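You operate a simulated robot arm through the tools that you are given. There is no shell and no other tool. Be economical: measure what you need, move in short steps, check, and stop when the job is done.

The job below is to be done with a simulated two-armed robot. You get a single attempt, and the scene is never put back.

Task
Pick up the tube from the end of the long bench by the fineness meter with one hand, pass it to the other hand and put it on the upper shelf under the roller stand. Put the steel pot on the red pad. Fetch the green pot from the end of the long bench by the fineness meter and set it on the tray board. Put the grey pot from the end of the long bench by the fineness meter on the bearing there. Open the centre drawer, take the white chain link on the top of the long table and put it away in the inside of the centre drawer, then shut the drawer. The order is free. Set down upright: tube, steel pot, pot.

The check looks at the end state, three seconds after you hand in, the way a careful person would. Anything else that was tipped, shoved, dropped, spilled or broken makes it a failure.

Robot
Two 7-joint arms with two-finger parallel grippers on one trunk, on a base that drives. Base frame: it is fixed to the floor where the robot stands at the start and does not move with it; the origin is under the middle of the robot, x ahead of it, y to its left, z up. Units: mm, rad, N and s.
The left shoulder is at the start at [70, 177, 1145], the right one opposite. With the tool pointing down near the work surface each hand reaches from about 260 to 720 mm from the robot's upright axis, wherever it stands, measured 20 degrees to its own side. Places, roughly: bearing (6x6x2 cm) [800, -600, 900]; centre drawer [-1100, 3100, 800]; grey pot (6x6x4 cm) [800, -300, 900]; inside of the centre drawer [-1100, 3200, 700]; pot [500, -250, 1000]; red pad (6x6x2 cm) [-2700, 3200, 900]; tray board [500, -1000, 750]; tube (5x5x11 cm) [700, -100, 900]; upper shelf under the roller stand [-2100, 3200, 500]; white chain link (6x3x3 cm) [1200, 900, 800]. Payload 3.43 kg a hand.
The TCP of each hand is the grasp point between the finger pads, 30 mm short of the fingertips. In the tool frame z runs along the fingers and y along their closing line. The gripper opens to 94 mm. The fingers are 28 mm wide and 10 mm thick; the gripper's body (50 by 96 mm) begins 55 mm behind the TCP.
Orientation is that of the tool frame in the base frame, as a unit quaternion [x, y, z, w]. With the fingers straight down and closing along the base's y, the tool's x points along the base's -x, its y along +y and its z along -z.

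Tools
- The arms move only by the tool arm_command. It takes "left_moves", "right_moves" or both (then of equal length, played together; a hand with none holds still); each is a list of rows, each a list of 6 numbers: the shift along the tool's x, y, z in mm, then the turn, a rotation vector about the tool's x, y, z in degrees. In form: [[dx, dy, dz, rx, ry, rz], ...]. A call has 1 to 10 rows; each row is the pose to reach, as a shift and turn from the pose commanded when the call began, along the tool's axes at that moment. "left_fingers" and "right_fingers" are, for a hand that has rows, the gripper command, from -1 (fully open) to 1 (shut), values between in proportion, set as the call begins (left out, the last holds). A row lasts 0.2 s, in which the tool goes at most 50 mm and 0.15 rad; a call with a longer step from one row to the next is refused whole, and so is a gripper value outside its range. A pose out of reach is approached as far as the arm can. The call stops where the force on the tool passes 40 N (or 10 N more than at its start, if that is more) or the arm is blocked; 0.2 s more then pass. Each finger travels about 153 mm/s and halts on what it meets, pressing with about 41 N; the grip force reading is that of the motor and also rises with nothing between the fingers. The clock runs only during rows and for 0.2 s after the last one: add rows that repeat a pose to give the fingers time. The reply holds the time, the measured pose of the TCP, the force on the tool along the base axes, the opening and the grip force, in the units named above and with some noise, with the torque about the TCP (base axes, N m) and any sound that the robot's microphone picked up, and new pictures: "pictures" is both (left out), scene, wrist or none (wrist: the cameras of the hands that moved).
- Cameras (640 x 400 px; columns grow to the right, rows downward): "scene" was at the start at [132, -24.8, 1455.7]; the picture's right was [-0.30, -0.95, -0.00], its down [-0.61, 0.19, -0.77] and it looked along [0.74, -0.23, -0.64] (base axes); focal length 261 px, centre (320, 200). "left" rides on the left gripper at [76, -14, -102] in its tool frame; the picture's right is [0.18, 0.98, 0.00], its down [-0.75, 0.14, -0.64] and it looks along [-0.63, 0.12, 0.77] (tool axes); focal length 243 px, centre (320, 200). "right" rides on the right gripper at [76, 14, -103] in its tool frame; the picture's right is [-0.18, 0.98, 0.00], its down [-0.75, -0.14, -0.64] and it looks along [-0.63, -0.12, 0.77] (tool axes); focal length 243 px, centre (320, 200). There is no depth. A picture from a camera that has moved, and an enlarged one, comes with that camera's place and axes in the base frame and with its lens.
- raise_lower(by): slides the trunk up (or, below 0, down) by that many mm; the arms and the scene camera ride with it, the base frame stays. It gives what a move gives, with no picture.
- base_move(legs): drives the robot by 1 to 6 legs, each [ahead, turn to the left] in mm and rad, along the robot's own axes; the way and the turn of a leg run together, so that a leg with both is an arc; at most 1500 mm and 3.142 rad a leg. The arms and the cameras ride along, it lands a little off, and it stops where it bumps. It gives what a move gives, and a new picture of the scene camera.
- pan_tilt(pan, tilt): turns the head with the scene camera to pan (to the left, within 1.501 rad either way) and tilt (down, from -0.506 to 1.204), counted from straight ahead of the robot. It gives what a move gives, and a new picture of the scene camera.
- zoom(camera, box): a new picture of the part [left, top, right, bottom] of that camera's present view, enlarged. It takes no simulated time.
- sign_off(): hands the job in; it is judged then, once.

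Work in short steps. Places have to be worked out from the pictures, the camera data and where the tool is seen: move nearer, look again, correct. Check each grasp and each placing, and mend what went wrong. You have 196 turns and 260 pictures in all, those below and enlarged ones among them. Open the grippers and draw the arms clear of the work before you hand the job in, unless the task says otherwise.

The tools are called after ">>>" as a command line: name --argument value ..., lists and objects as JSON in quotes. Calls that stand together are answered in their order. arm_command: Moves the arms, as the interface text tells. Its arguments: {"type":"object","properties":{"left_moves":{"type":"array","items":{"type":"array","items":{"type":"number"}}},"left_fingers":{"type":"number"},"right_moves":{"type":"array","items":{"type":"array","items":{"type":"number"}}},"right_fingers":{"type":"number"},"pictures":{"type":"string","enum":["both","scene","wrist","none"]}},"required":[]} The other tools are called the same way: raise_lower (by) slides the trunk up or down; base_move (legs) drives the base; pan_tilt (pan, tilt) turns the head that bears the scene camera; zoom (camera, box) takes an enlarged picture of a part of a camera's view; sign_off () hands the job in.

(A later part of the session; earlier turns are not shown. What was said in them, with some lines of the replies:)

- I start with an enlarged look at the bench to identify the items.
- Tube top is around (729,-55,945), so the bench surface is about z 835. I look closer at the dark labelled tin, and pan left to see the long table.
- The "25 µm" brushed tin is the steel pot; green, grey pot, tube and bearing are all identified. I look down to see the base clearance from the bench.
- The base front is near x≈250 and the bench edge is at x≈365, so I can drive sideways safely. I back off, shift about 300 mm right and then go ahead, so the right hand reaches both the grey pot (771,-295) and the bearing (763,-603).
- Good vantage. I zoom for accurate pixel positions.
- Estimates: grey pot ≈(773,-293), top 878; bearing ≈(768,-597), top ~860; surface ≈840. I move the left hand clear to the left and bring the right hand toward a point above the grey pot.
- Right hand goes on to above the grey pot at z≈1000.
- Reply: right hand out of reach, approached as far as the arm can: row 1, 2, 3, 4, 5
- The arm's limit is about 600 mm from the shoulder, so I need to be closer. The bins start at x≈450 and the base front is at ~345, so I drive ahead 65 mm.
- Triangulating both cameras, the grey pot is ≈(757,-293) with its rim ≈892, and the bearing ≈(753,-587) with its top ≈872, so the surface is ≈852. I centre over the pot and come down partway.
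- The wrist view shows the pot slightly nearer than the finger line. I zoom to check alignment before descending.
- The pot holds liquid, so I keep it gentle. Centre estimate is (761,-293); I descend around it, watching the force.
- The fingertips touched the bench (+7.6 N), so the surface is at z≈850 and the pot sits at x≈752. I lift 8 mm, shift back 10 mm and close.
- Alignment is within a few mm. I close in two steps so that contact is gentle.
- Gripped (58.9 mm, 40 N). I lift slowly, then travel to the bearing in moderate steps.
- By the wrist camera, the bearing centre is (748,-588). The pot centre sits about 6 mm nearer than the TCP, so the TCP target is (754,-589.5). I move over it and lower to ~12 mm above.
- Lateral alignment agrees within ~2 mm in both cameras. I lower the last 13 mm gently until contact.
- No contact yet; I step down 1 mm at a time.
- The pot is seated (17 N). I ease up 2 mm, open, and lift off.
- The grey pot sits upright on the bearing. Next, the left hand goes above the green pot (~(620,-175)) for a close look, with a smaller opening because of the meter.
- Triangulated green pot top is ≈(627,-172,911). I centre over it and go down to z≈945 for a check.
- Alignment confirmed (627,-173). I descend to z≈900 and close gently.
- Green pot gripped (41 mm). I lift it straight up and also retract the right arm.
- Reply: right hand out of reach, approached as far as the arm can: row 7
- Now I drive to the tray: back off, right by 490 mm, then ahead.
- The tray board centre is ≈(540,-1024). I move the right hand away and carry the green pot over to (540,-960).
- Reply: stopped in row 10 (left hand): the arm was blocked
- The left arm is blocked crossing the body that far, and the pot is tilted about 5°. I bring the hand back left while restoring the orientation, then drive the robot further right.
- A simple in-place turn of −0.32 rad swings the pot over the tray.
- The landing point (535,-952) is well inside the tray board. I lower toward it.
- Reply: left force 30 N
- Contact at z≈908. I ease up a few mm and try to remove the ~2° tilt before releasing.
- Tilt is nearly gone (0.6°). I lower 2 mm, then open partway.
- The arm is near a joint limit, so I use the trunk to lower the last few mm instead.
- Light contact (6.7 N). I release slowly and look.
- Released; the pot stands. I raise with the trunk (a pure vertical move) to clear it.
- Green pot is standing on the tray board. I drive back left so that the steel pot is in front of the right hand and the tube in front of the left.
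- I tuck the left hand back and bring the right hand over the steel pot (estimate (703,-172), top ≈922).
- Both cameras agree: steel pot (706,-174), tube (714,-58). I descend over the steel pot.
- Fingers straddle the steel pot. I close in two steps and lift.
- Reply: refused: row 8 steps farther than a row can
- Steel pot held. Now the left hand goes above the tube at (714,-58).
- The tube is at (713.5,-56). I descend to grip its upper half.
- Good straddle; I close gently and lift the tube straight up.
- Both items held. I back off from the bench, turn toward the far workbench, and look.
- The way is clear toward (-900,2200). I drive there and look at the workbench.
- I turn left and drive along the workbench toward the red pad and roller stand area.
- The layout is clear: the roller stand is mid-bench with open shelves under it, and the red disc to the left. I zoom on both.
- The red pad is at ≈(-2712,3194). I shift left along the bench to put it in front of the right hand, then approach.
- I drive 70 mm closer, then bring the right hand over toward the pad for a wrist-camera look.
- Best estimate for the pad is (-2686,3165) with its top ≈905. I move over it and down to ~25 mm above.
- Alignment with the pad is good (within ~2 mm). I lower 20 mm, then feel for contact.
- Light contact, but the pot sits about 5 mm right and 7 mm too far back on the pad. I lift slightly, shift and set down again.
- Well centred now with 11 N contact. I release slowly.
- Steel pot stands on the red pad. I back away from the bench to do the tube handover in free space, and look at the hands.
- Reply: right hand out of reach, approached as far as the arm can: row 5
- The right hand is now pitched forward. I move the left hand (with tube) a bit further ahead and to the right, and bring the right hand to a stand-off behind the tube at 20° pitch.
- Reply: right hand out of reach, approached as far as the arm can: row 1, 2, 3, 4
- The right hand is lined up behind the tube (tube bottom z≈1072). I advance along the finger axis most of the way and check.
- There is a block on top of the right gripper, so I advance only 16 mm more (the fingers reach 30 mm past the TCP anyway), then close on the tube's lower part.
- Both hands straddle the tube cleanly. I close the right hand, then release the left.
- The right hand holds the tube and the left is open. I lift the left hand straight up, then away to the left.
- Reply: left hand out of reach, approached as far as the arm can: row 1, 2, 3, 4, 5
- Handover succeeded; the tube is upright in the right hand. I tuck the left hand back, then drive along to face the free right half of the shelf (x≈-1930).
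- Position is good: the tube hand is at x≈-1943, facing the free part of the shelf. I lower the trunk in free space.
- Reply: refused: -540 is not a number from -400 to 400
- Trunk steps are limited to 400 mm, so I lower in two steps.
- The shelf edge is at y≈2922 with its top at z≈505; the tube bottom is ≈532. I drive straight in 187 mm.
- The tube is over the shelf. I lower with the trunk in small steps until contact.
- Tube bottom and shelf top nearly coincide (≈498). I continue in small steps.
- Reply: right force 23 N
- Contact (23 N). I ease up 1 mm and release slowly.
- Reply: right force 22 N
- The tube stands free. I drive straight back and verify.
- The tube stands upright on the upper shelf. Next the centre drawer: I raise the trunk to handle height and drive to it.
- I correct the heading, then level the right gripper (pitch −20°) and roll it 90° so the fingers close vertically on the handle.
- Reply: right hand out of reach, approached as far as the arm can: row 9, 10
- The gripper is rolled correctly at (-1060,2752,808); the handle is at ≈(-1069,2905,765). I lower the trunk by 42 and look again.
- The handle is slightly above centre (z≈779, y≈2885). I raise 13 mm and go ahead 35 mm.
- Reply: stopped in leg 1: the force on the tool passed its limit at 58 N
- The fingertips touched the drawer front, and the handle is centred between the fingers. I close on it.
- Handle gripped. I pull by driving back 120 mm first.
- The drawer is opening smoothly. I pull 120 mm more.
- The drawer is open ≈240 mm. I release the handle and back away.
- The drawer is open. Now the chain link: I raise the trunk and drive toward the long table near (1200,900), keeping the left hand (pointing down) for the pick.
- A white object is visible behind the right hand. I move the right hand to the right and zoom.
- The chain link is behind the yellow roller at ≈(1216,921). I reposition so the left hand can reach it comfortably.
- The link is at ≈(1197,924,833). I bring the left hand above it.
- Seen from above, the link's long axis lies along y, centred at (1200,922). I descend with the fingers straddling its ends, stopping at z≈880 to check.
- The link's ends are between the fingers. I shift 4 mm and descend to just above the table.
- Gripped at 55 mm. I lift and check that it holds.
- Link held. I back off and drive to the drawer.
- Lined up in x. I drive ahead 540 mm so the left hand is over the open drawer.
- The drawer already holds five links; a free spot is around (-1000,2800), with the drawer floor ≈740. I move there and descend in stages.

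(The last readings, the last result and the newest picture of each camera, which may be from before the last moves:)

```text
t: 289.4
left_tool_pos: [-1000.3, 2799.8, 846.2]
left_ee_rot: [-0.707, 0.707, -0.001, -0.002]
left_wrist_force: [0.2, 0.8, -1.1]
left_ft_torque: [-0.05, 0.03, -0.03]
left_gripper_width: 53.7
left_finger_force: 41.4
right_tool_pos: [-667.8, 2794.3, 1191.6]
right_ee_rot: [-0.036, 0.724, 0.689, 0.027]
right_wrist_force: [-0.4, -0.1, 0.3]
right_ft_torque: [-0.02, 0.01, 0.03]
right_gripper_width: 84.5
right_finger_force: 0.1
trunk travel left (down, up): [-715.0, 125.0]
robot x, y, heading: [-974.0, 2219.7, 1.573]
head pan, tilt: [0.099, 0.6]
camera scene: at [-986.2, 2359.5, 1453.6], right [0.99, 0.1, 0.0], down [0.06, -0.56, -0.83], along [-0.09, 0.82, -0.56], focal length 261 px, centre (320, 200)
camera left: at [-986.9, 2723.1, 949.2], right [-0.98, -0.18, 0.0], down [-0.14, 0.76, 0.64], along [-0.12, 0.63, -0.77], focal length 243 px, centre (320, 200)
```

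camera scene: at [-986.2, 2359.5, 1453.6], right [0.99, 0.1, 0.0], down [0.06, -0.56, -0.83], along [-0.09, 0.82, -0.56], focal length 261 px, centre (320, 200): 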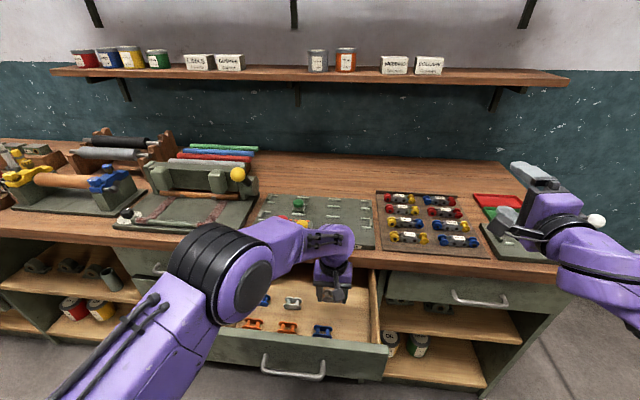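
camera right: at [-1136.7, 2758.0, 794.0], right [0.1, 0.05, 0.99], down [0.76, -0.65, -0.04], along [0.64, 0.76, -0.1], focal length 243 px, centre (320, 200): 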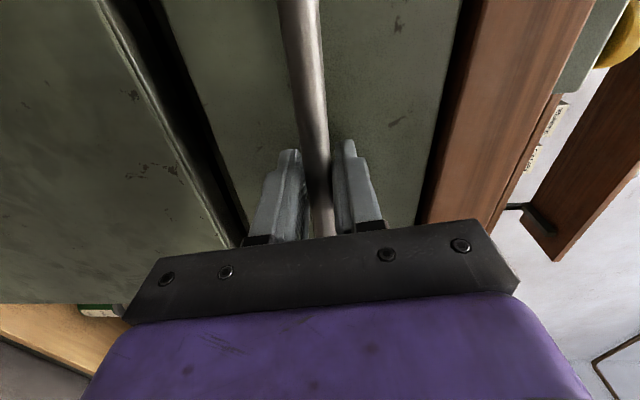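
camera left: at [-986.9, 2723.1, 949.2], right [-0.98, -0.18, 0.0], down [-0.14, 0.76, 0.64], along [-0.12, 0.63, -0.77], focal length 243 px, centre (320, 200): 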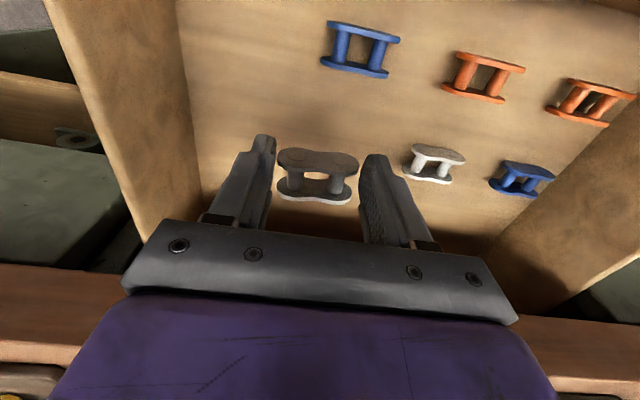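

Clear spot. I continue downward toward the drawer floor.

>>> arm_command --left_moves '[[0, 0, 20, 0, 0, 0], [0, 0, 40, 0, 0, 0], [0, 0, 55, 0, 0, 0], [0, 0, 62, 0, 0, 0], [0, 0, 66, 0, 0, 0], [0, 0, 66, 0, 0, 0]]' --pictures "wrist"

```text
t: 290.8
left_tool_pos: [-1000.5, 2799.9, 780.2]
left_ee_rot: [-0.707, 0.708, 0.0, -0.002]
left_wrist_force: [0.1, 0.2, -0.7]
left_ft_torque: [0.0, 0.01, -0.03]
left_gripper_width: 53.5
left_finger_force: 41.2
right_tool_pos: [-669.1, 2794.7, 1191.5]
right_ee_rot: [-0.037, 0.724, 0.688, 0.028]
right_wrist_force: [-0.1, 0.6, 0.7]
right_ft_torque: [-0.01, -0.02, -0.01]
right_gripper_width: 84.5
right_finger_force: 0.1
trunk travel left (down, up): [-715.0, 125.0]
robot x, y, heading: [-977.5, 2223.1, 1.579]
head pan, tilt: [0.099, 0.6]
camera left: at [-986.2, 2722.9, 882.5], right [-0.98, -0.18, 0.0], down [-0.14, 0.76, 0.64], along [-0.12, 0.63, -0.77], focal length 243 px, centre (320, 200)
```

left: 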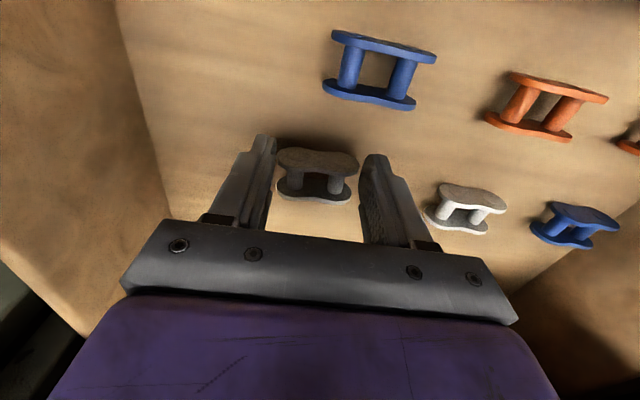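

>>> arm_command --left_moves '[[0, 0, 3, 0, 0, 0], [0, 0, 6, 0, 0, 0], [0, 0, 9, 0, 0, 0], [0, 0, 12, 0, 0, 0], [0, 0, 12, 0, 0, 0]]' --pictures "wrist"

```text
t: 292.0
left_tool_pos: [-999.8, 2799.5, 771.2]
left_ee_rot: [-0.707, 0.707, 0.002, 0.0]
left_wrist_force: [-0.8, 0.6, 34.6]
left_ft_torque: [0.35, -0.05, 0.3]
left_gripper_width: 53.5
left_finger_force: 40.6
right_tool_pos: [-668.9, 2791.9, 1193.9]
right_ee_rot: [-0.036, 0.722, 0.691, 0.027]
right_wrist_force: [-0.1, -0.8, -0.2]
right_ft_torque: [0.01, 0.01, 0.0]
right_gripper_width: 84.3
right_finger_force: 0.0
trunk travel left (down, up): [-715.0, 125.0]
robot x, y, heading: [-980.0, 2216.5, 1.577]
head pan, tilt: [0.099, 0.6]
camera left: at [-986.7, 2721.0, 873.8], right [-0.98, -0.18, 0.0], down [-0.14, 0.75, 0.65], along [-0.12, 0.63, -0.76], focal length 243 px, centre (320, 200)
```

left: 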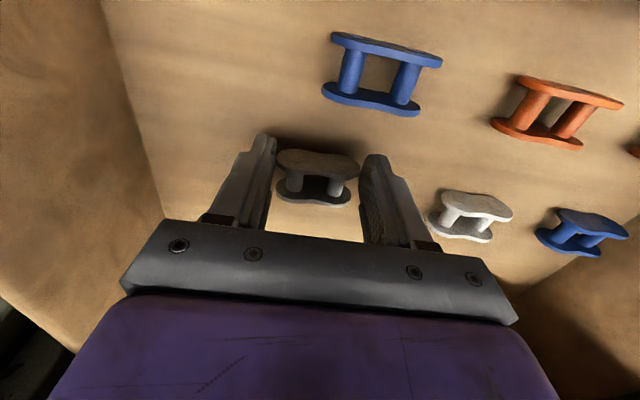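

Floor contact. I ease up, open a little, then lift straight out.

>>> arm_command --left_moves '[[0, 0, -3, 0, 0, 0], [0, 0, -3, 0, 0, 0]]' --pictures "none"

>>> arm_command --left_moves '[[0, 0, 0, 0, 0, 0], [0, 0, 0, 0, 0, 0]]' --left_fingers -0.45 --pictures "wrist"

>>> arm_command --left_moves '[[0, 0, -20, 0, 0, 0], [0, 0, -50, 0, 0, 0], [0, 0, -90, 0, 0, 0], [0, 0, -135, 0, 0, 0], [0, 0, -180, 0, 0, 0], [0, 0, -225, 0, 0, 0], [0, 0, -270, 0, 0, 0], [0, 0, -300, 0, 0, 0]]' --pictures "both"

```text
t: 292.6
left_tool_pos: [-1000.2, 2797.5, 771.6]
left_ee_rot: [-0.706, 0.708, 0.0, -0.003]
left_wrist_force: [1.9, -0.7, 19.3]
left_ft_torque: [0.41, -0.18, -0.03]
left_gripper_width: 53.3
left_finger_force: 40.9
right_tool_pos: [-668.5, 2793.6, 1191.9]
right_ee_rot: [-0.036, 0.723, 0.69, 0.027]
right_wrist_force: [-0.7, -0.2, -0.3]
right_ft_torque: [0.03, -0.01, 0.02]
right_gripper_width: 84.7
right_finger_force: 0.0
trunk travel left (down, up): [-715.0, 125.0]
robot x, y, heading: [-977.0, 2221.8, 1.576]
head pan, tilt: [0.099, 0.6]
```

```text
t: 293.2
left_tool_pos: [-1000.9, 2799.2, 771.0]
left_ee_rot: [0.707, -0.707, 0.001, 0.004]
left_wrist_force: [-0.2, 0.2, -0.1]
left_ft_torque: [0.0, 0.01, 0.0]
left_gripper_width: 68.4
left_finger_force: 0.1
right_tool_pos: [-668.8, 2794.3, 1192.3]
right_ee_rot: [-0.035, 0.724, 0.689, 0.027]
right_wrist_force: [-0.8, 0.4, -0.2]
right_ft_torque: [0.02, 0.01, 0.01]
right_gripper_width: 84.8
right_finger_force: 0.1
trunk travel left (down, up): [-715.0, 125.0]
robot x, y, heading: [-978.6, 2217.1, 1.576]
head pan, tilt: [0.099, 0.6]
camera left: at [-987.1, 2722.0, 873.4], right [-0.98, -0.18, 0.0], down [-0.14, 0.76, 0.64], along [-0.12, 0.63, -0.77], focal length 243 px, centre (320, 200)
```

left: 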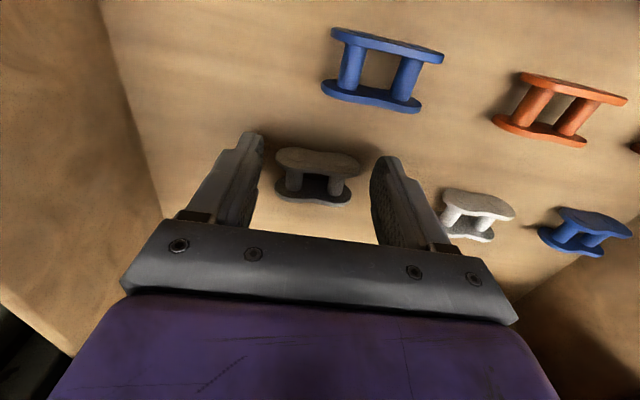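

```text
t: 295.0
left_tool_pos: [-999.4, 2800.0, 1069.7]
left_ee_rot: [-0.707, 0.707, -0.002, -0.002]
left_wrist_force: [0.1, 0.1, 1.4]
left_ft_torque: [0.03, -0.01, 0.0]
left_gripper_width: 68.4
left_finger_force: 0.1
right_tool_pos: [-669.6, 2795.2, 1191.9]
right_ee_rot: [-0.035, 0.723, 0.689, 0.028]
right_wrist_force: [-0.3, 0.2, -0.3]
right_ft_torque: [-0.04, -0.01, -0.02]
right_gripper_width: 84.5
right_finger_force: 0.1
trunk travel left (down, up): [-715.0, 125.0]
robot x, y, heading: [-976.3, 2219.1, 1.576]
head pan, tilt: [0.099, 0.6]
camera scene: at [-986.3, 2359.2, 1453.6], right [0.99, 0.1, 0.0], down [0.06, -0.56, -0.83], along [-0.09, 0.82, -0.56], focal length 261 px, centre (320, 200)
camera left: at [-986.7, 2723.7, 1173.3], right [-0.98, -0.18, 0.0], down [-0.14, 0.76, 0.64], along [-0.12, 0.63, -0.77], focal length 243 px, centre (320, 200)
```

scene: 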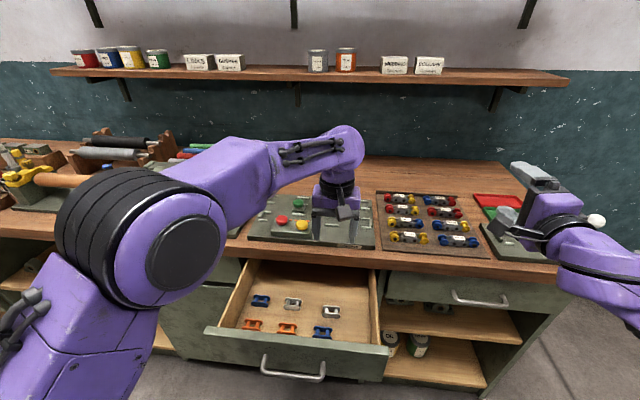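
left: 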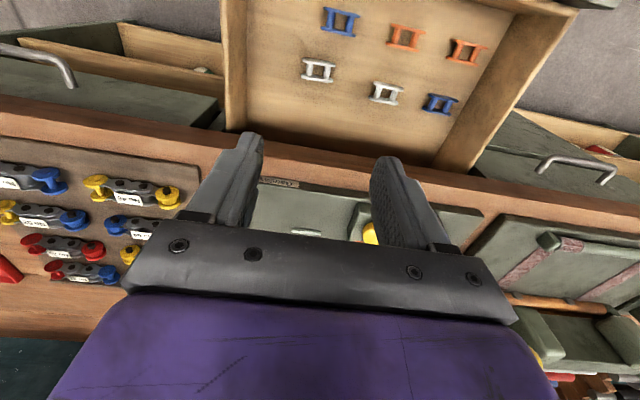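

The white link is lying in the drawer. I back away, tuck the left hand, and bring the right hand back to its handle posture.

>>> base_move --legs '[[-560, 0]]'

>>> arm_command --left_moves '[[25, 20, -20, 0, 0, 0], [50, 40, -40, 0, 0, 0], [75, 60, -60, 0, 0, 0], [100, 80, -80, 0, 0, 0], [125, 100, -100, 0, 0, 0], [150, 120, -120, 0, 0, 0], [175, 140, -140, 0, 0, 0], [200, 160, -160, 0, 0, 0], [225, 180, -180, 0, 0, 0], [250, 180, -200, 0, 0, 0]]' --right_moves '[[0, 0, 0, 0, 0, 0], [0, 0, 0, 0, 0, 0], [0, 0, 0, 0, 0, 0], [40, -10, 0, 0, 0, 0], [80, -20, 0, 0, 0, 0], [120, -30, 0, 0, 0, 0], [160, -40, 0, 0, 0, 0], [200, -40, 0, 0, 0, 0], [230, -40, 0, 0, 0, 0], [230, -40, 0, 0, 0, 0]]' --pictures "scene"

```text
t: 298.2
left_tool_pos: [-996.4, 2243.5, 1070.9]
left_ee_rot: [0.707, -0.707, 0.001, 0.002]
left_wrist_force: [-0.7, 0.3, -0.4]
left_ft_torque: [-0.01, -0.03, 0.0]
left_gripper_width: 68.4
left_finger_force: 0.1
right_tool_pos: [-665.9, 2239.6, 1191.7]
right_ee_rot: [-0.036, 0.724, 0.688, 0.026]
right_wrist_force: [-0.4, 0.4, 0.7]
right_ft_torque: [-0.01, 0.0, 0.0]
right_gripper_width: 84.6
right_finger_force: 0.2
trunk travel left (down, up): [-715.0, 125.0]
robot x, y, heading: [-974.1, 1664.9, 1.576]
head pan, tilt: [0.099, 0.6]
camera scene: at [-983.4, 1803.6, 1453.5], right [0.99, 0.1, 0.0], down [0.06, -0.56, -0.82], along [-0.09, 0.82, -0.57], focal length 261 px, centre (320, 200)
```

scene: 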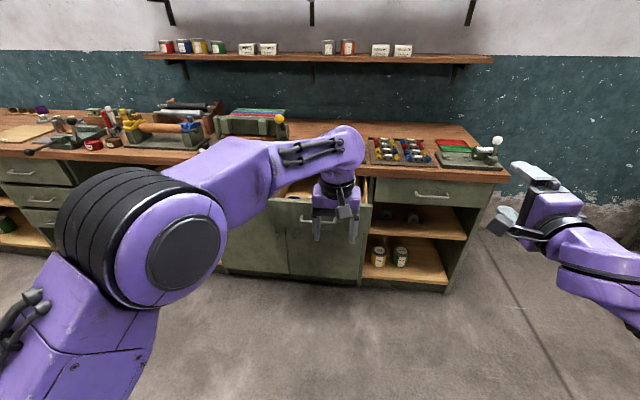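

```text
t: 300.4
left_tool_pos: [-1173.7, 1993.5, 1273.6]
left_ee_rot: [0.707, -0.707, -0.001, 0.003]
left_wrist_force: [-0.4, 0.9, -1.2]
left_ft_torque: [0.04, 0.02, -0.01]
left_gripper_width: 68.1
left_finger_force: 0.0
right_tool_pos: [-892.1, 2232.2, 1131.4]
right_ee_rot: [-0.036, 0.724, 0.688, 0.027]
right_wrist_force: [-0.7, -0.5, 0.5]
right_ft_torque: [-0.02, 0.02, 0.03]
right_gripper_width: 84.5
right_finger_force: 0.2
trunk travel left (down, up): [-715.0, 125.0]
robot x, y, heading: [-976.0, 1663.9, 1.574]
head pan, tilt: [0.099, 0.6]
camera scene: at [-981.8, 1801.8, 1453.7], right [0.99, 0.1, 0.0], down [0.06, -0.56, -0.83], along [-0.09, 0.82, -0.56], focal length 261 px, centre (320, 200)
```

scene: 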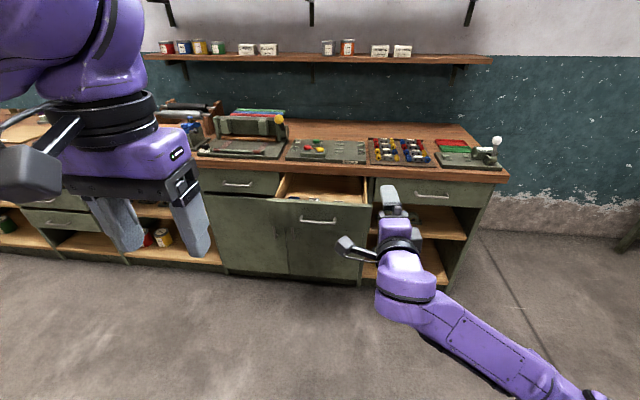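

I shift the robot 173 mm left and lower the trunk to handle height.

>>> base_move --legs '[[0, 1.567], [173, 0], [0, -1.572]]'

>>> raise_lower --by -350

>>> pan_tilt --pan 0.0 --tilt 0.35

```text
t: 309.4
left_tool_pos: [-1347.6, 1995.6, 1271.7]
left_ee_rot: [-0.707, 0.707, -0.001, -0.001]
left_wrist_force: [-1.2, 1.0, -0.1]
left_ft_torque: [0.03, 0.01, 0.0]
left_gripper_width: 68.3
left_finger_force: 0.0
right_tool_pos: [-1064.2, 2235.2, 1130.6]
right_ee_rot: [-0.037, 0.724, 0.688, 0.028]
right_wrist_force: [-0.1, 0.0, 0.5]
right_ft_torque: [-0.03, 0.0, -0.01]
right_gripper_width: 84.6
right_finger_force: 0.0
trunk travel left (down, up): [-715.0, 125.0]
robot x, y, heading: [-1148.1, 1667.2, 1.573]
head pan, tilt: [0.099, 0.6]
camera scene: at [-1156.3, 1804.7, 1453.6], right [0.99, 0.1, 0.0], down [0.06, -0.56, -0.82], along [-0.09, 0.82, -0.57], focal length 261 px, centre (320, 200)
```

scene: 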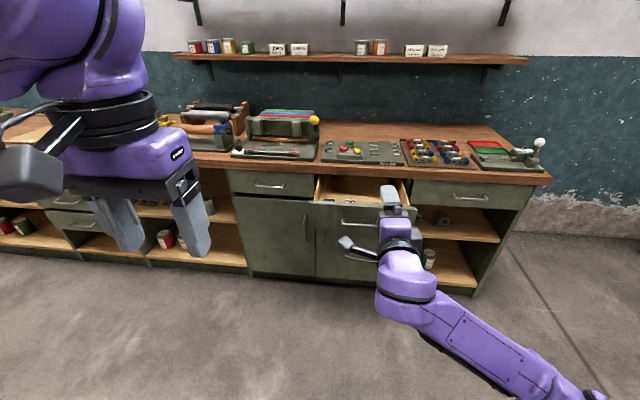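

```text
t: 312.8
left_tool_pos: [-1346.4, 1996.1, 922.6]
left_ee_rot: [-0.707, 0.707, -0.001, -0.002]
left_wrist_force: [0.1, 0.2, 0.4]
left_ft_torque: [-0.03, 0.0, -0.01]
left_gripper_width: 68.2
left_finger_force: 0.0
right_tool_pos: [-1064.7, 2235.2, 779.9]
right_ee_rot: [-0.037, 0.724, 0.688, 0.028]
right_wrist_force: [0.6, -0.3, 0.3]
right_ft_torque: [0.02, -0.03, -0.02]
right_gripper_width: 84.7
right_finger_force: 0.0
trunk travel left (down, up): [-365.0, 475.0]
robot x, y, heading: [-1149.5, 1665.2, 1.574]
head pan, tilt: [0.099, 0.6]
```

```text
t: 313.6
left_tool_pos: [-1346.7, 1995.4, 922.9]
left_ee_rot: [-0.707, 0.707, -0.001, -0.002]
left_wrist_force: [0.5, -0.2, -0.1]
left_ft_torque: [-0.01, 0.02, 0.02]
left_gripper_width: 68.1
left_finger_force: 0.0
right_tool_pos: [-1063.1, 2235.1, 779.9]
right_ee_rot: [-0.037, 0.725, 0.688, 0.027]
right_wrist_force: [-0.4, -0.5, 0.3]
right_ft_torque: [-0.02, -0.01, 0.04]
right_gripper_width: 84.9
right_finger_force: 0.1
trunk travel left (down, up): [-365.0, 475.0]
robot x, y, heading: [-1146.0, 1668.7, 1.575]
head pan, tilt: [0.0, 0.351]
camera scene: at [-1147.8, 1809.9, 1126.3], right [1.0, 0.0, 0.0], down [0.0, -0.34, -0.94], along [0.0, 0.94, -0.34], focal length 261 px, centre (320, 200)
```

scene: 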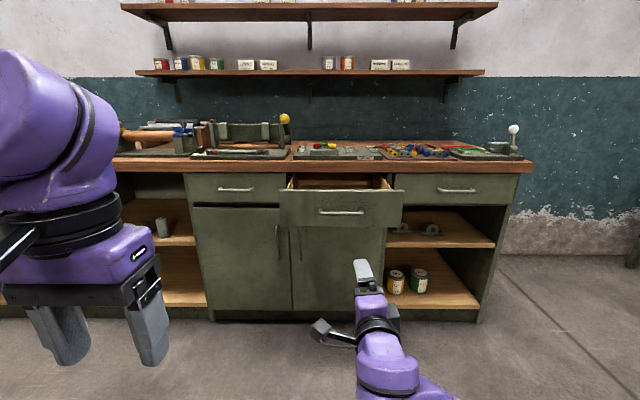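

The pose is identical to the earlier grip. I drive ahead 372 mm to the handle and check with the wrist camera.

>>> base_move --legs '[[372, -0.004]]'

>>> arm_command --right_moves '[[0, 0, 0, 0, 0, 0]]' --pictures "wrist"

```text
t: 316.0
left_tool_pos: [-1350.4, 2364.8, 922.0]
left_ee_rot: [0.707, -0.707, 0.001, 0.003]
left_wrist_force: [0.8, 0.6, -0.5]
left_ft_torque: [-0.01, -0.02, 0.0]
left_gripper_width: 68.0
left_finger_force: 0.1
right_tool_pos: [-1066.2, 2604.4, 779.6]
right_ee_rot: [-0.037, 0.724, 0.688, 0.028]
right_wrist_force: [0.5, 0.3, 0.0]
right_ft_torque: [0.01, -0.02, -0.01]
right_gripper_width: 84.9
right_finger_force: 0.0
trunk travel left (down, up): [-365.0, 475.0]
robot x, y, heading: [-1149.7, 2034.8, 1.575]
head pan, tilt: [0.0, 0.351]
camera scene: at [-1150.0, 2179.0, 1126.3], right [1.0, 0.01, 0.0], down [0.0, -0.34, -0.94], along [-0.01, 0.94, -0.34], focal length 261 px, centre (320, 200)
```

scene: 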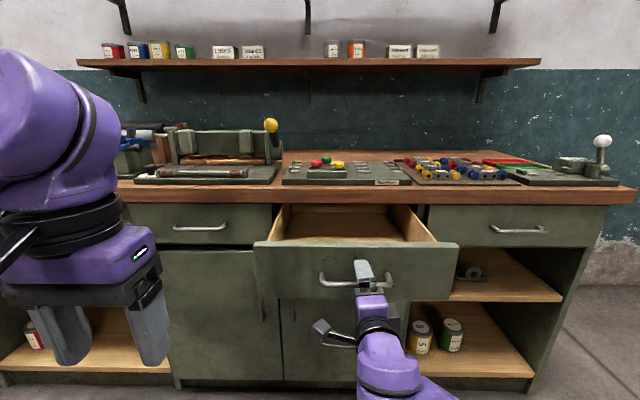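

```text
t: 316.4
left_tool_pos: [-1350.0, 2363.7, 922.4]
left_ee_rot: [0.707, -0.707, 0.001, 0.002]
left_wrist_force: [0.2, 0.4, -0.1]
left_ft_torque: [-0.01, -0.02, 0.0]
left_gripper_width: 68.2
left_finger_force: 0.0
right_tool_pos: [-1066.9, 2603.3, 779.7]
right_ee_rot: [-0.036, 0.724, 0.688, 0.027]
right_wrist_force: [0.6, 0.6, -1.1]
right_ft_torque: [0.0, -0.02, 0.0]
right_gripper_width: 84.7
right_finger_force: 0.2
trunk travel left (down, up): [-365.0, 475.0]
robot x, y, heading: [-1147.8, 2035.9, 1.576]
head pan, tilt: [0.0, 0.351]
camera right: at [-1142.4, 2500.4, 792.7], right [0.09, 0.05, 0.99], down [0.77, -0.64, -0.04], along [0.63, 0.77, -0.1], focal length 243 px, centre (320, 200)
```

right: 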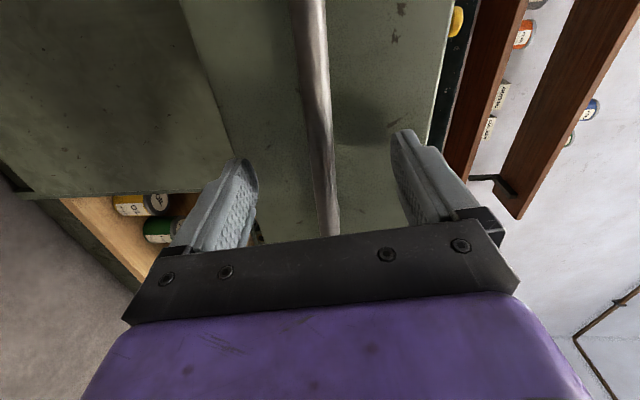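

The handle is between the fingers. I advance 13 mm, close, and push the drawer shut by driving ahead.

>>> arm_command --right_moves '[[0, 0, 7, 0, 0, 0], [0, 0, 13, 0, 0, 0], [0, 0, 13, 0, 0, 0]]' --pictures "none"

>>> arm_command --right_moves '[[0, 0, 0, 0, 0, 0], [0, 0, 0, 0, 0, 0], [0, 0, 0, 0, 0, 0], [0, 0, 0, 0, 0, 0]]' --right_fingers 1 --pictures "none"

>>> base_move --legs '[[225, 0]]'

```text
t: 317.2
left_tool_pos: [-1349.0, 2365.1, 922.7]
left_ee_rot: [0.707, -0.707, 0.0, 0.002]
left_wrist_force: [0.0, 0.2, 0.2]
left_ft_torque: [0.0, 0.0, 0.0]
left_gripper_width: 68.1
left_finger_force: 0.0
right_tool_pos: [-1066.7, 2614.8, 780.5]
right_ee_rot: [-0.036, 0.726, 0.687, 0.027]
right_wrist_force: [-0.4, 0.6, 1.1]
right_ft_torque: [-0.01, -0.02, 0.01]
right_gripper_width: 84.4
right_finger_force: 0.0
trunk travel left (down, up): [-365.0, 475.0]
robot x, y, heading: [-1147.1, 2035.6, 1.579]
head pan, tilt: [0.0, 0.351]
```

```text
t: 318.2
left_tool_pos: [-1348.4, 2363.8, 922.1]
left_ee_rot: [0.707, -0.707, 0.001, 0.002]
left_wrist_force: [0.0, 0.0, 0.1]
left_ft_torque: [-0.04, -0.03, -0.02]
left_gripper_width: 68.4
left_finger_force: 0.0
right_tool_pos: [-1067.4, 2615.6, 782.8]
right_ee_rot: [-0.037, 0.724, 0.689, 0.026]
right_wrist_force: [-0.5, 0.3, 10.9]
right_ft_torque: [0.03, 1.16, 0.21]
right_gripper_width: 20.0
right_finger_force: 45.3
trunk travel left (down, up): [-365.0, 475.0]
robot x, y, heading: [-1150.0, 2034.0, 1.576]
head pan, tilt: [0.0, 0.351]
```

```text
t: 319.9
left_tool_pos: [-1348.2, 2588.6, 924.5]
left_ee_rot: [0.708, -0.706, -0.003, 0.002]
left_wrist_force: [0.0, 0.5, 0.3]
left_ft_torque: [-0.02, 0.0, 0.0]
left_gripper_width: 68.5
left_finger_force: 0.1
right_tool_pos: [-1065.1, 2843.1, 781.6]
right_ee_rot: [-0.035, 0.724, 0.689, 0.027]
right_wrist_force: [28.6, 0.6, 15.1]
right_ft_torque: [-0.05, 1.05, -1.22]
right_gripper_width: 20.0
right_finger_force: 44.7
trunk travel left (down, up): [-365.0, 475.0]
robot x, y, heading: [-1148.9, 2264.3, 1.577]
head pan, tilt: [0.0, 0.351]
camera scene: at [-1147.7, 2404.2, 1126.6], right [1.0, 0.01, 0.0], down [0.0, -0.34, -0.94], along [-0.01, 0.94, -0.34], focal length 261 px, centre (320, 200)
```

scene: 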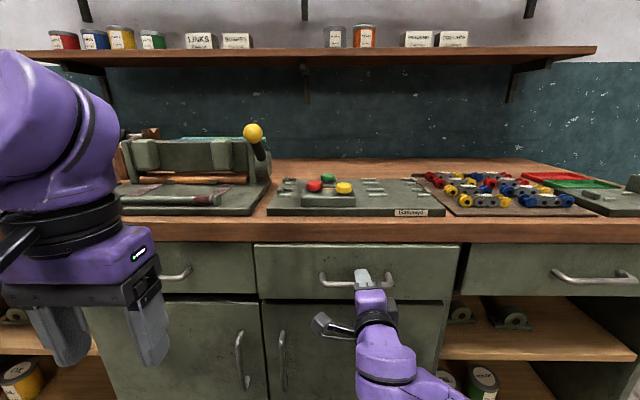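

About 14 mm remain. I push on slowly until it stops.

>>> base_move --legs '[[18, 0]]'

```text
t: 320.8
left_tool_pos: [-1350.9, 2609.4, 921.1]
left_ee_rot: [0.707, -0.707, 0.001, 0.004]
left_wrist_force: [0.6, 1.4, 0.3]
left_ft_torque: [0.0, 0.01, 0.01]
left_gripper_width: 68.3
left_finger_force: 0.0
right_tool_pos: [-1065.1, 2859.7, 781.9]
right_ee_rot: [-0.034, 0.724, 0.689, 0.03]
right_wrist_force: [3.9, -1.4, -3.8]
right_ft_torque: [0.07, 1.25, 0.63]
right_gripper_width: 20.0
right_finger_force: 45.1
trunk travel left (down, up): [-365.0, 475.0]
robot x, y, heading: [-1152.9, 2285.4, 1.579]
head pan, tilt: [0.0, 0.351]
stopped in leg 1: the force on the tool passed its limit at 47 N (the readings are from after the stop); the commanded pose is now the measured one
camera scene: at [-1150.3, 2423.3, 1126.3], right [1.0, 0.0, 0.0], down [0.0, -0.34, -0.94], along [0.0, 0.94, -0.34], focal length 261 px, centre (320, 200)
```

scene: 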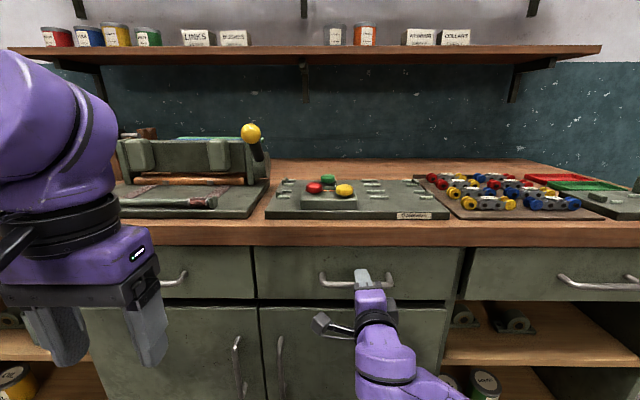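

The drawer hit its closed stop. I release the handle and back away to verify that it stays shut.

>>> arm_command --right_moves '[[0, 0, 0, 0, 0, 0], [0, 0, 0, 0, 0, 0], [0, 0, 0, 0, 0, 0]]' --right_fingers -0.8 --pictures "none"

>>> base_move --legs '[[-400, 0]]'

>>> zoom --camera "scene" --box '[180, 140, 460, 290]'

```text
t: 321.6
left_tool_pos: [-1351.5, 2608.4, 921.6]
left_ee_rot: [0.708, -0.706, 0.002, 0.003]
left_wrist_force: [-0.5, -0.1, -0.3]
left_ft_torque: [-0.01, 0.02, 0.02]
left_gripper_width: 68.0
left_finger_force: 0.0
right_tool_pos: [-1067.0, 2861.3, 782.7]
right_ee_rot: [-0.035, 0.724, 0.689, 0.031]
right_wrist_force: [1.0, -0.7, -0.5]
right_ft_torque: [0.05, 0.02, 0.0]
right_gripper_width: 84.5
right_finger_force: 0.0
trunk travel left (down, up): [-365.0, 475.0]
robot x, y, heading: [-1151.2, 2280.8, 1.581]
head pan, tilt: [0.0, 0.351]
```

```text
t: 324.1
left_tool_pos: [-1350.4, 2208.4, 921.7]
left_ee_rot: [0.707, -0.707, 0.001, 0.001]
left_wrist_force: [1.5, 0.5, 0.1]
left_ft_torque: [-0.03, 0.03, -0.02]
left_gripper_width: 68.4
left_finger_force: 0.1
right_tool_pos: [-1064.2, 2459.9, 783.2]
right_ee_rot: [-0.034, 0.723, 0.689, 0.031]
right_wrist_force: [-0.9, -0.1, -0.6]
right_ft_torque: [0.0, 0.0, 0.0]
right_gripper_width: 84.6
right_finger_force: 0.1
trunk travel left (down, up): [-365.0, 475.0]
robot x, y, heading: [-1150.6, 1876.4, 1.575]
head pan, tilt: [0.0, 0.351]
camera scene: at [-1149.6, 2021.6, 1126.5], right [1.0, 0.0, 0.0], down [0.0, -0.34, -0.94], along [0.0, 0.94, -0.34], focal length 261 px, centre (320, 200)
```

scene: 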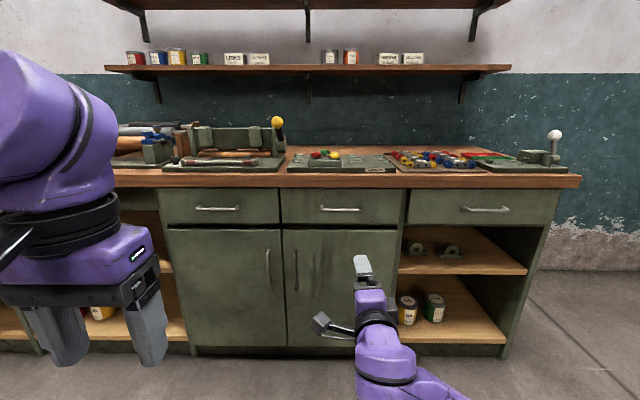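

```text
2.29 times, centred on (320, 215) of scene
camera zoom: at [-1149.6, 2021.6, 1126.5], right [1.0, 0.0, 0.0], down [0.0, -0.34, -0.94], along [0.0, 0.94, -0.34], focal length 597 px, centre (320, 166)
```

zoom: 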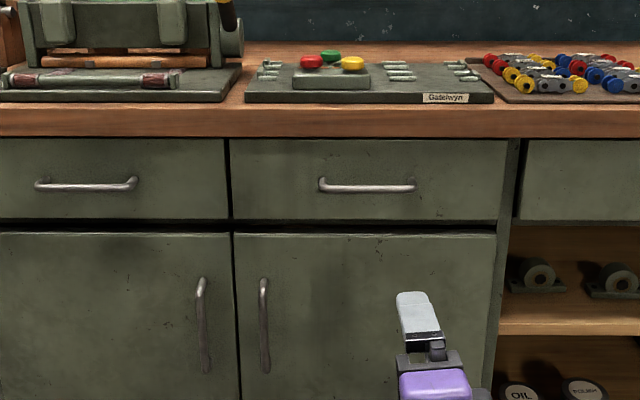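

The drawer is flush. I take a last look at the tube and steel pot before handing in, and open both grippers fully.

>>> arm_command --left_moves '[[0, 0, 0, 0, 0, 0], [0, 0, 0, 0, 0, 0]]' --right_moves '[[0, 0, 0, 0, 0, 0], [0, 0, 0, 0, 0, 0]]' --left_fingers -1 --right_fingers -1 --pictures "none"

>>> base_move --legs '[[-100, 0], [0, 1.0]]'

>>> pan_tilt --pan -0.3 --tilt 0.25

```text
t: 324.7
left_tool_pos: [-1348.8, 2209.0, 922.6]
left_ee_rot: [0.707, -0.707, 0.002, 0.003]
left_wrist_force: [-0.8, -0.2, -0.2]
left_ft_torque: [0.03, -0.01, -0.01]
left_gripper_width: 94.1
left_finger_force: 0.0
right_tool_pos: [-1063.9, 2460.4, 782.2]
right_ee_rot: [-0.034, 0.724, 0.688, 0.032]
right_wrist_force: [0.5, -0.2, 0.0]
right_ft_torque: [-0.02, -0.02, -0.02]
right_gripper_width: 93.9
right_finger_force: 0.2
trunk travel left (down, up): [-365.0, 475.0]
robot x, y, heading: [-1153.4, 1875.1, 1.574]
head pan, tilt: [0.0, 0.351]
```

```text
t: 328.4
left_tool_pos: [-1535.9, 1784.3, 922.3]
left_ee_rot: [0.96, -0.281, 0.002, 0.001]
left_wrist_force: [0.7, -0.1, -0.2]
left_ft_torque: [0.03, -0.02, 0.0]
left_gripper_width: 93.6
left_finger_force: 0.0
right_tool_pos: [-1594.3, 2160.6, 782.1]
right_ee_rot: [-0.378, 0.619, 0.618, -0.303]
right_wrist_force: [0.4, 0.8, -0.2]
right_ft_torque: [0.02, -0.04, 0.0]
right_gripper_width: 94.2
right_finger_force: 0.1
trunk travel left (down, up): [-365.0, 475.0]
robot x, y, heading: [-1147.9, 1777.8, 2.574]
head pan, tilt: [0.0, 0.351]
camera scene: at [-1270.1, 1852.6, 1126.4], right [0.54, 0.84, 0.0], down [0.29, -0.18, -0.94], along [-0.79, 0.5, -0.34], focal length 261 px, centre (320, 200)
```

scene: 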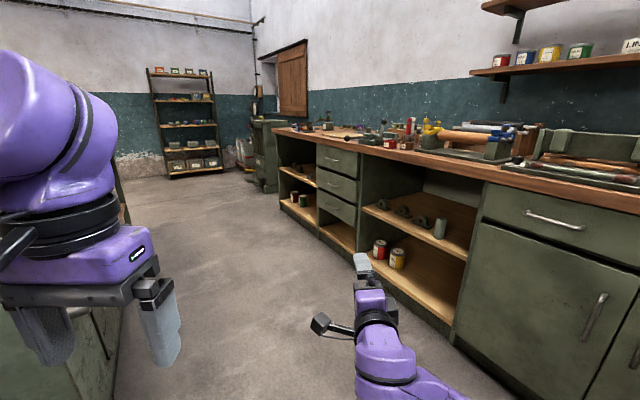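

```text
t: 329.2
left_tool_pos: [-1535.7, 1784.8, 922.3]
left_ee_rot: [0.96, -0.281, 0.002, 0.002]
left_wrist_force: [-0.4, 1.0, 0.2]
left_ft_torque: [-0.01, -0.02, -0.01]
left_gripper_width: 94.3
left_finger_force: 0.0
right_tool_pos: [-1593.8, 2160.2, 782.6]
right_ee_rot: [-0.377, 0.619, 0.618, -0.304]
right_wrist_force: [0.0, -0.4, 0.2]
right_ft_torque: [0.02, -0.01, 0.01]
right_gripper_width: 94.0
right_finger_force: 0.0
trunk travel left (down, up): [-365.0, 475.0]
robot x, y, heading: [-1149.8, 1775.5, 2.581]
head pan, tilt: [-0.3, 0.25]
camera scene: at [-1251.9, 1874.0, 1135.8], right [0.76, 0.65, 0.0], down [0.16, -0.19, -0.97], along [-0.63, 0.74, -0.25], focal length 261 px, centre (320, 200)
```

scene: 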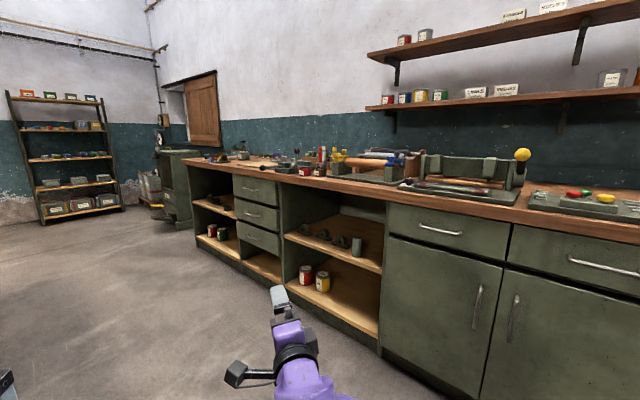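

The tube stands on the upper shelf, the drawer is shut, the arms are clear and both grippers are open. I hand in.

>>> sign_off

```text
The job is handed in.
```

The job is handed in, and every placement was done. I checked each one on camera after releasing it, but did not go back for a last look at the steel, green and grey pots:

- **Tube:** passed from the left hand to the right, now upright on the upper shelf under the roller stand.
- **Steel pot:** upright on the red pad.
- **Green pot:** upright on the tray board.
- **Grey pot:** on the bearing.
- **White chain link:** in the centre drawer, which is shut.
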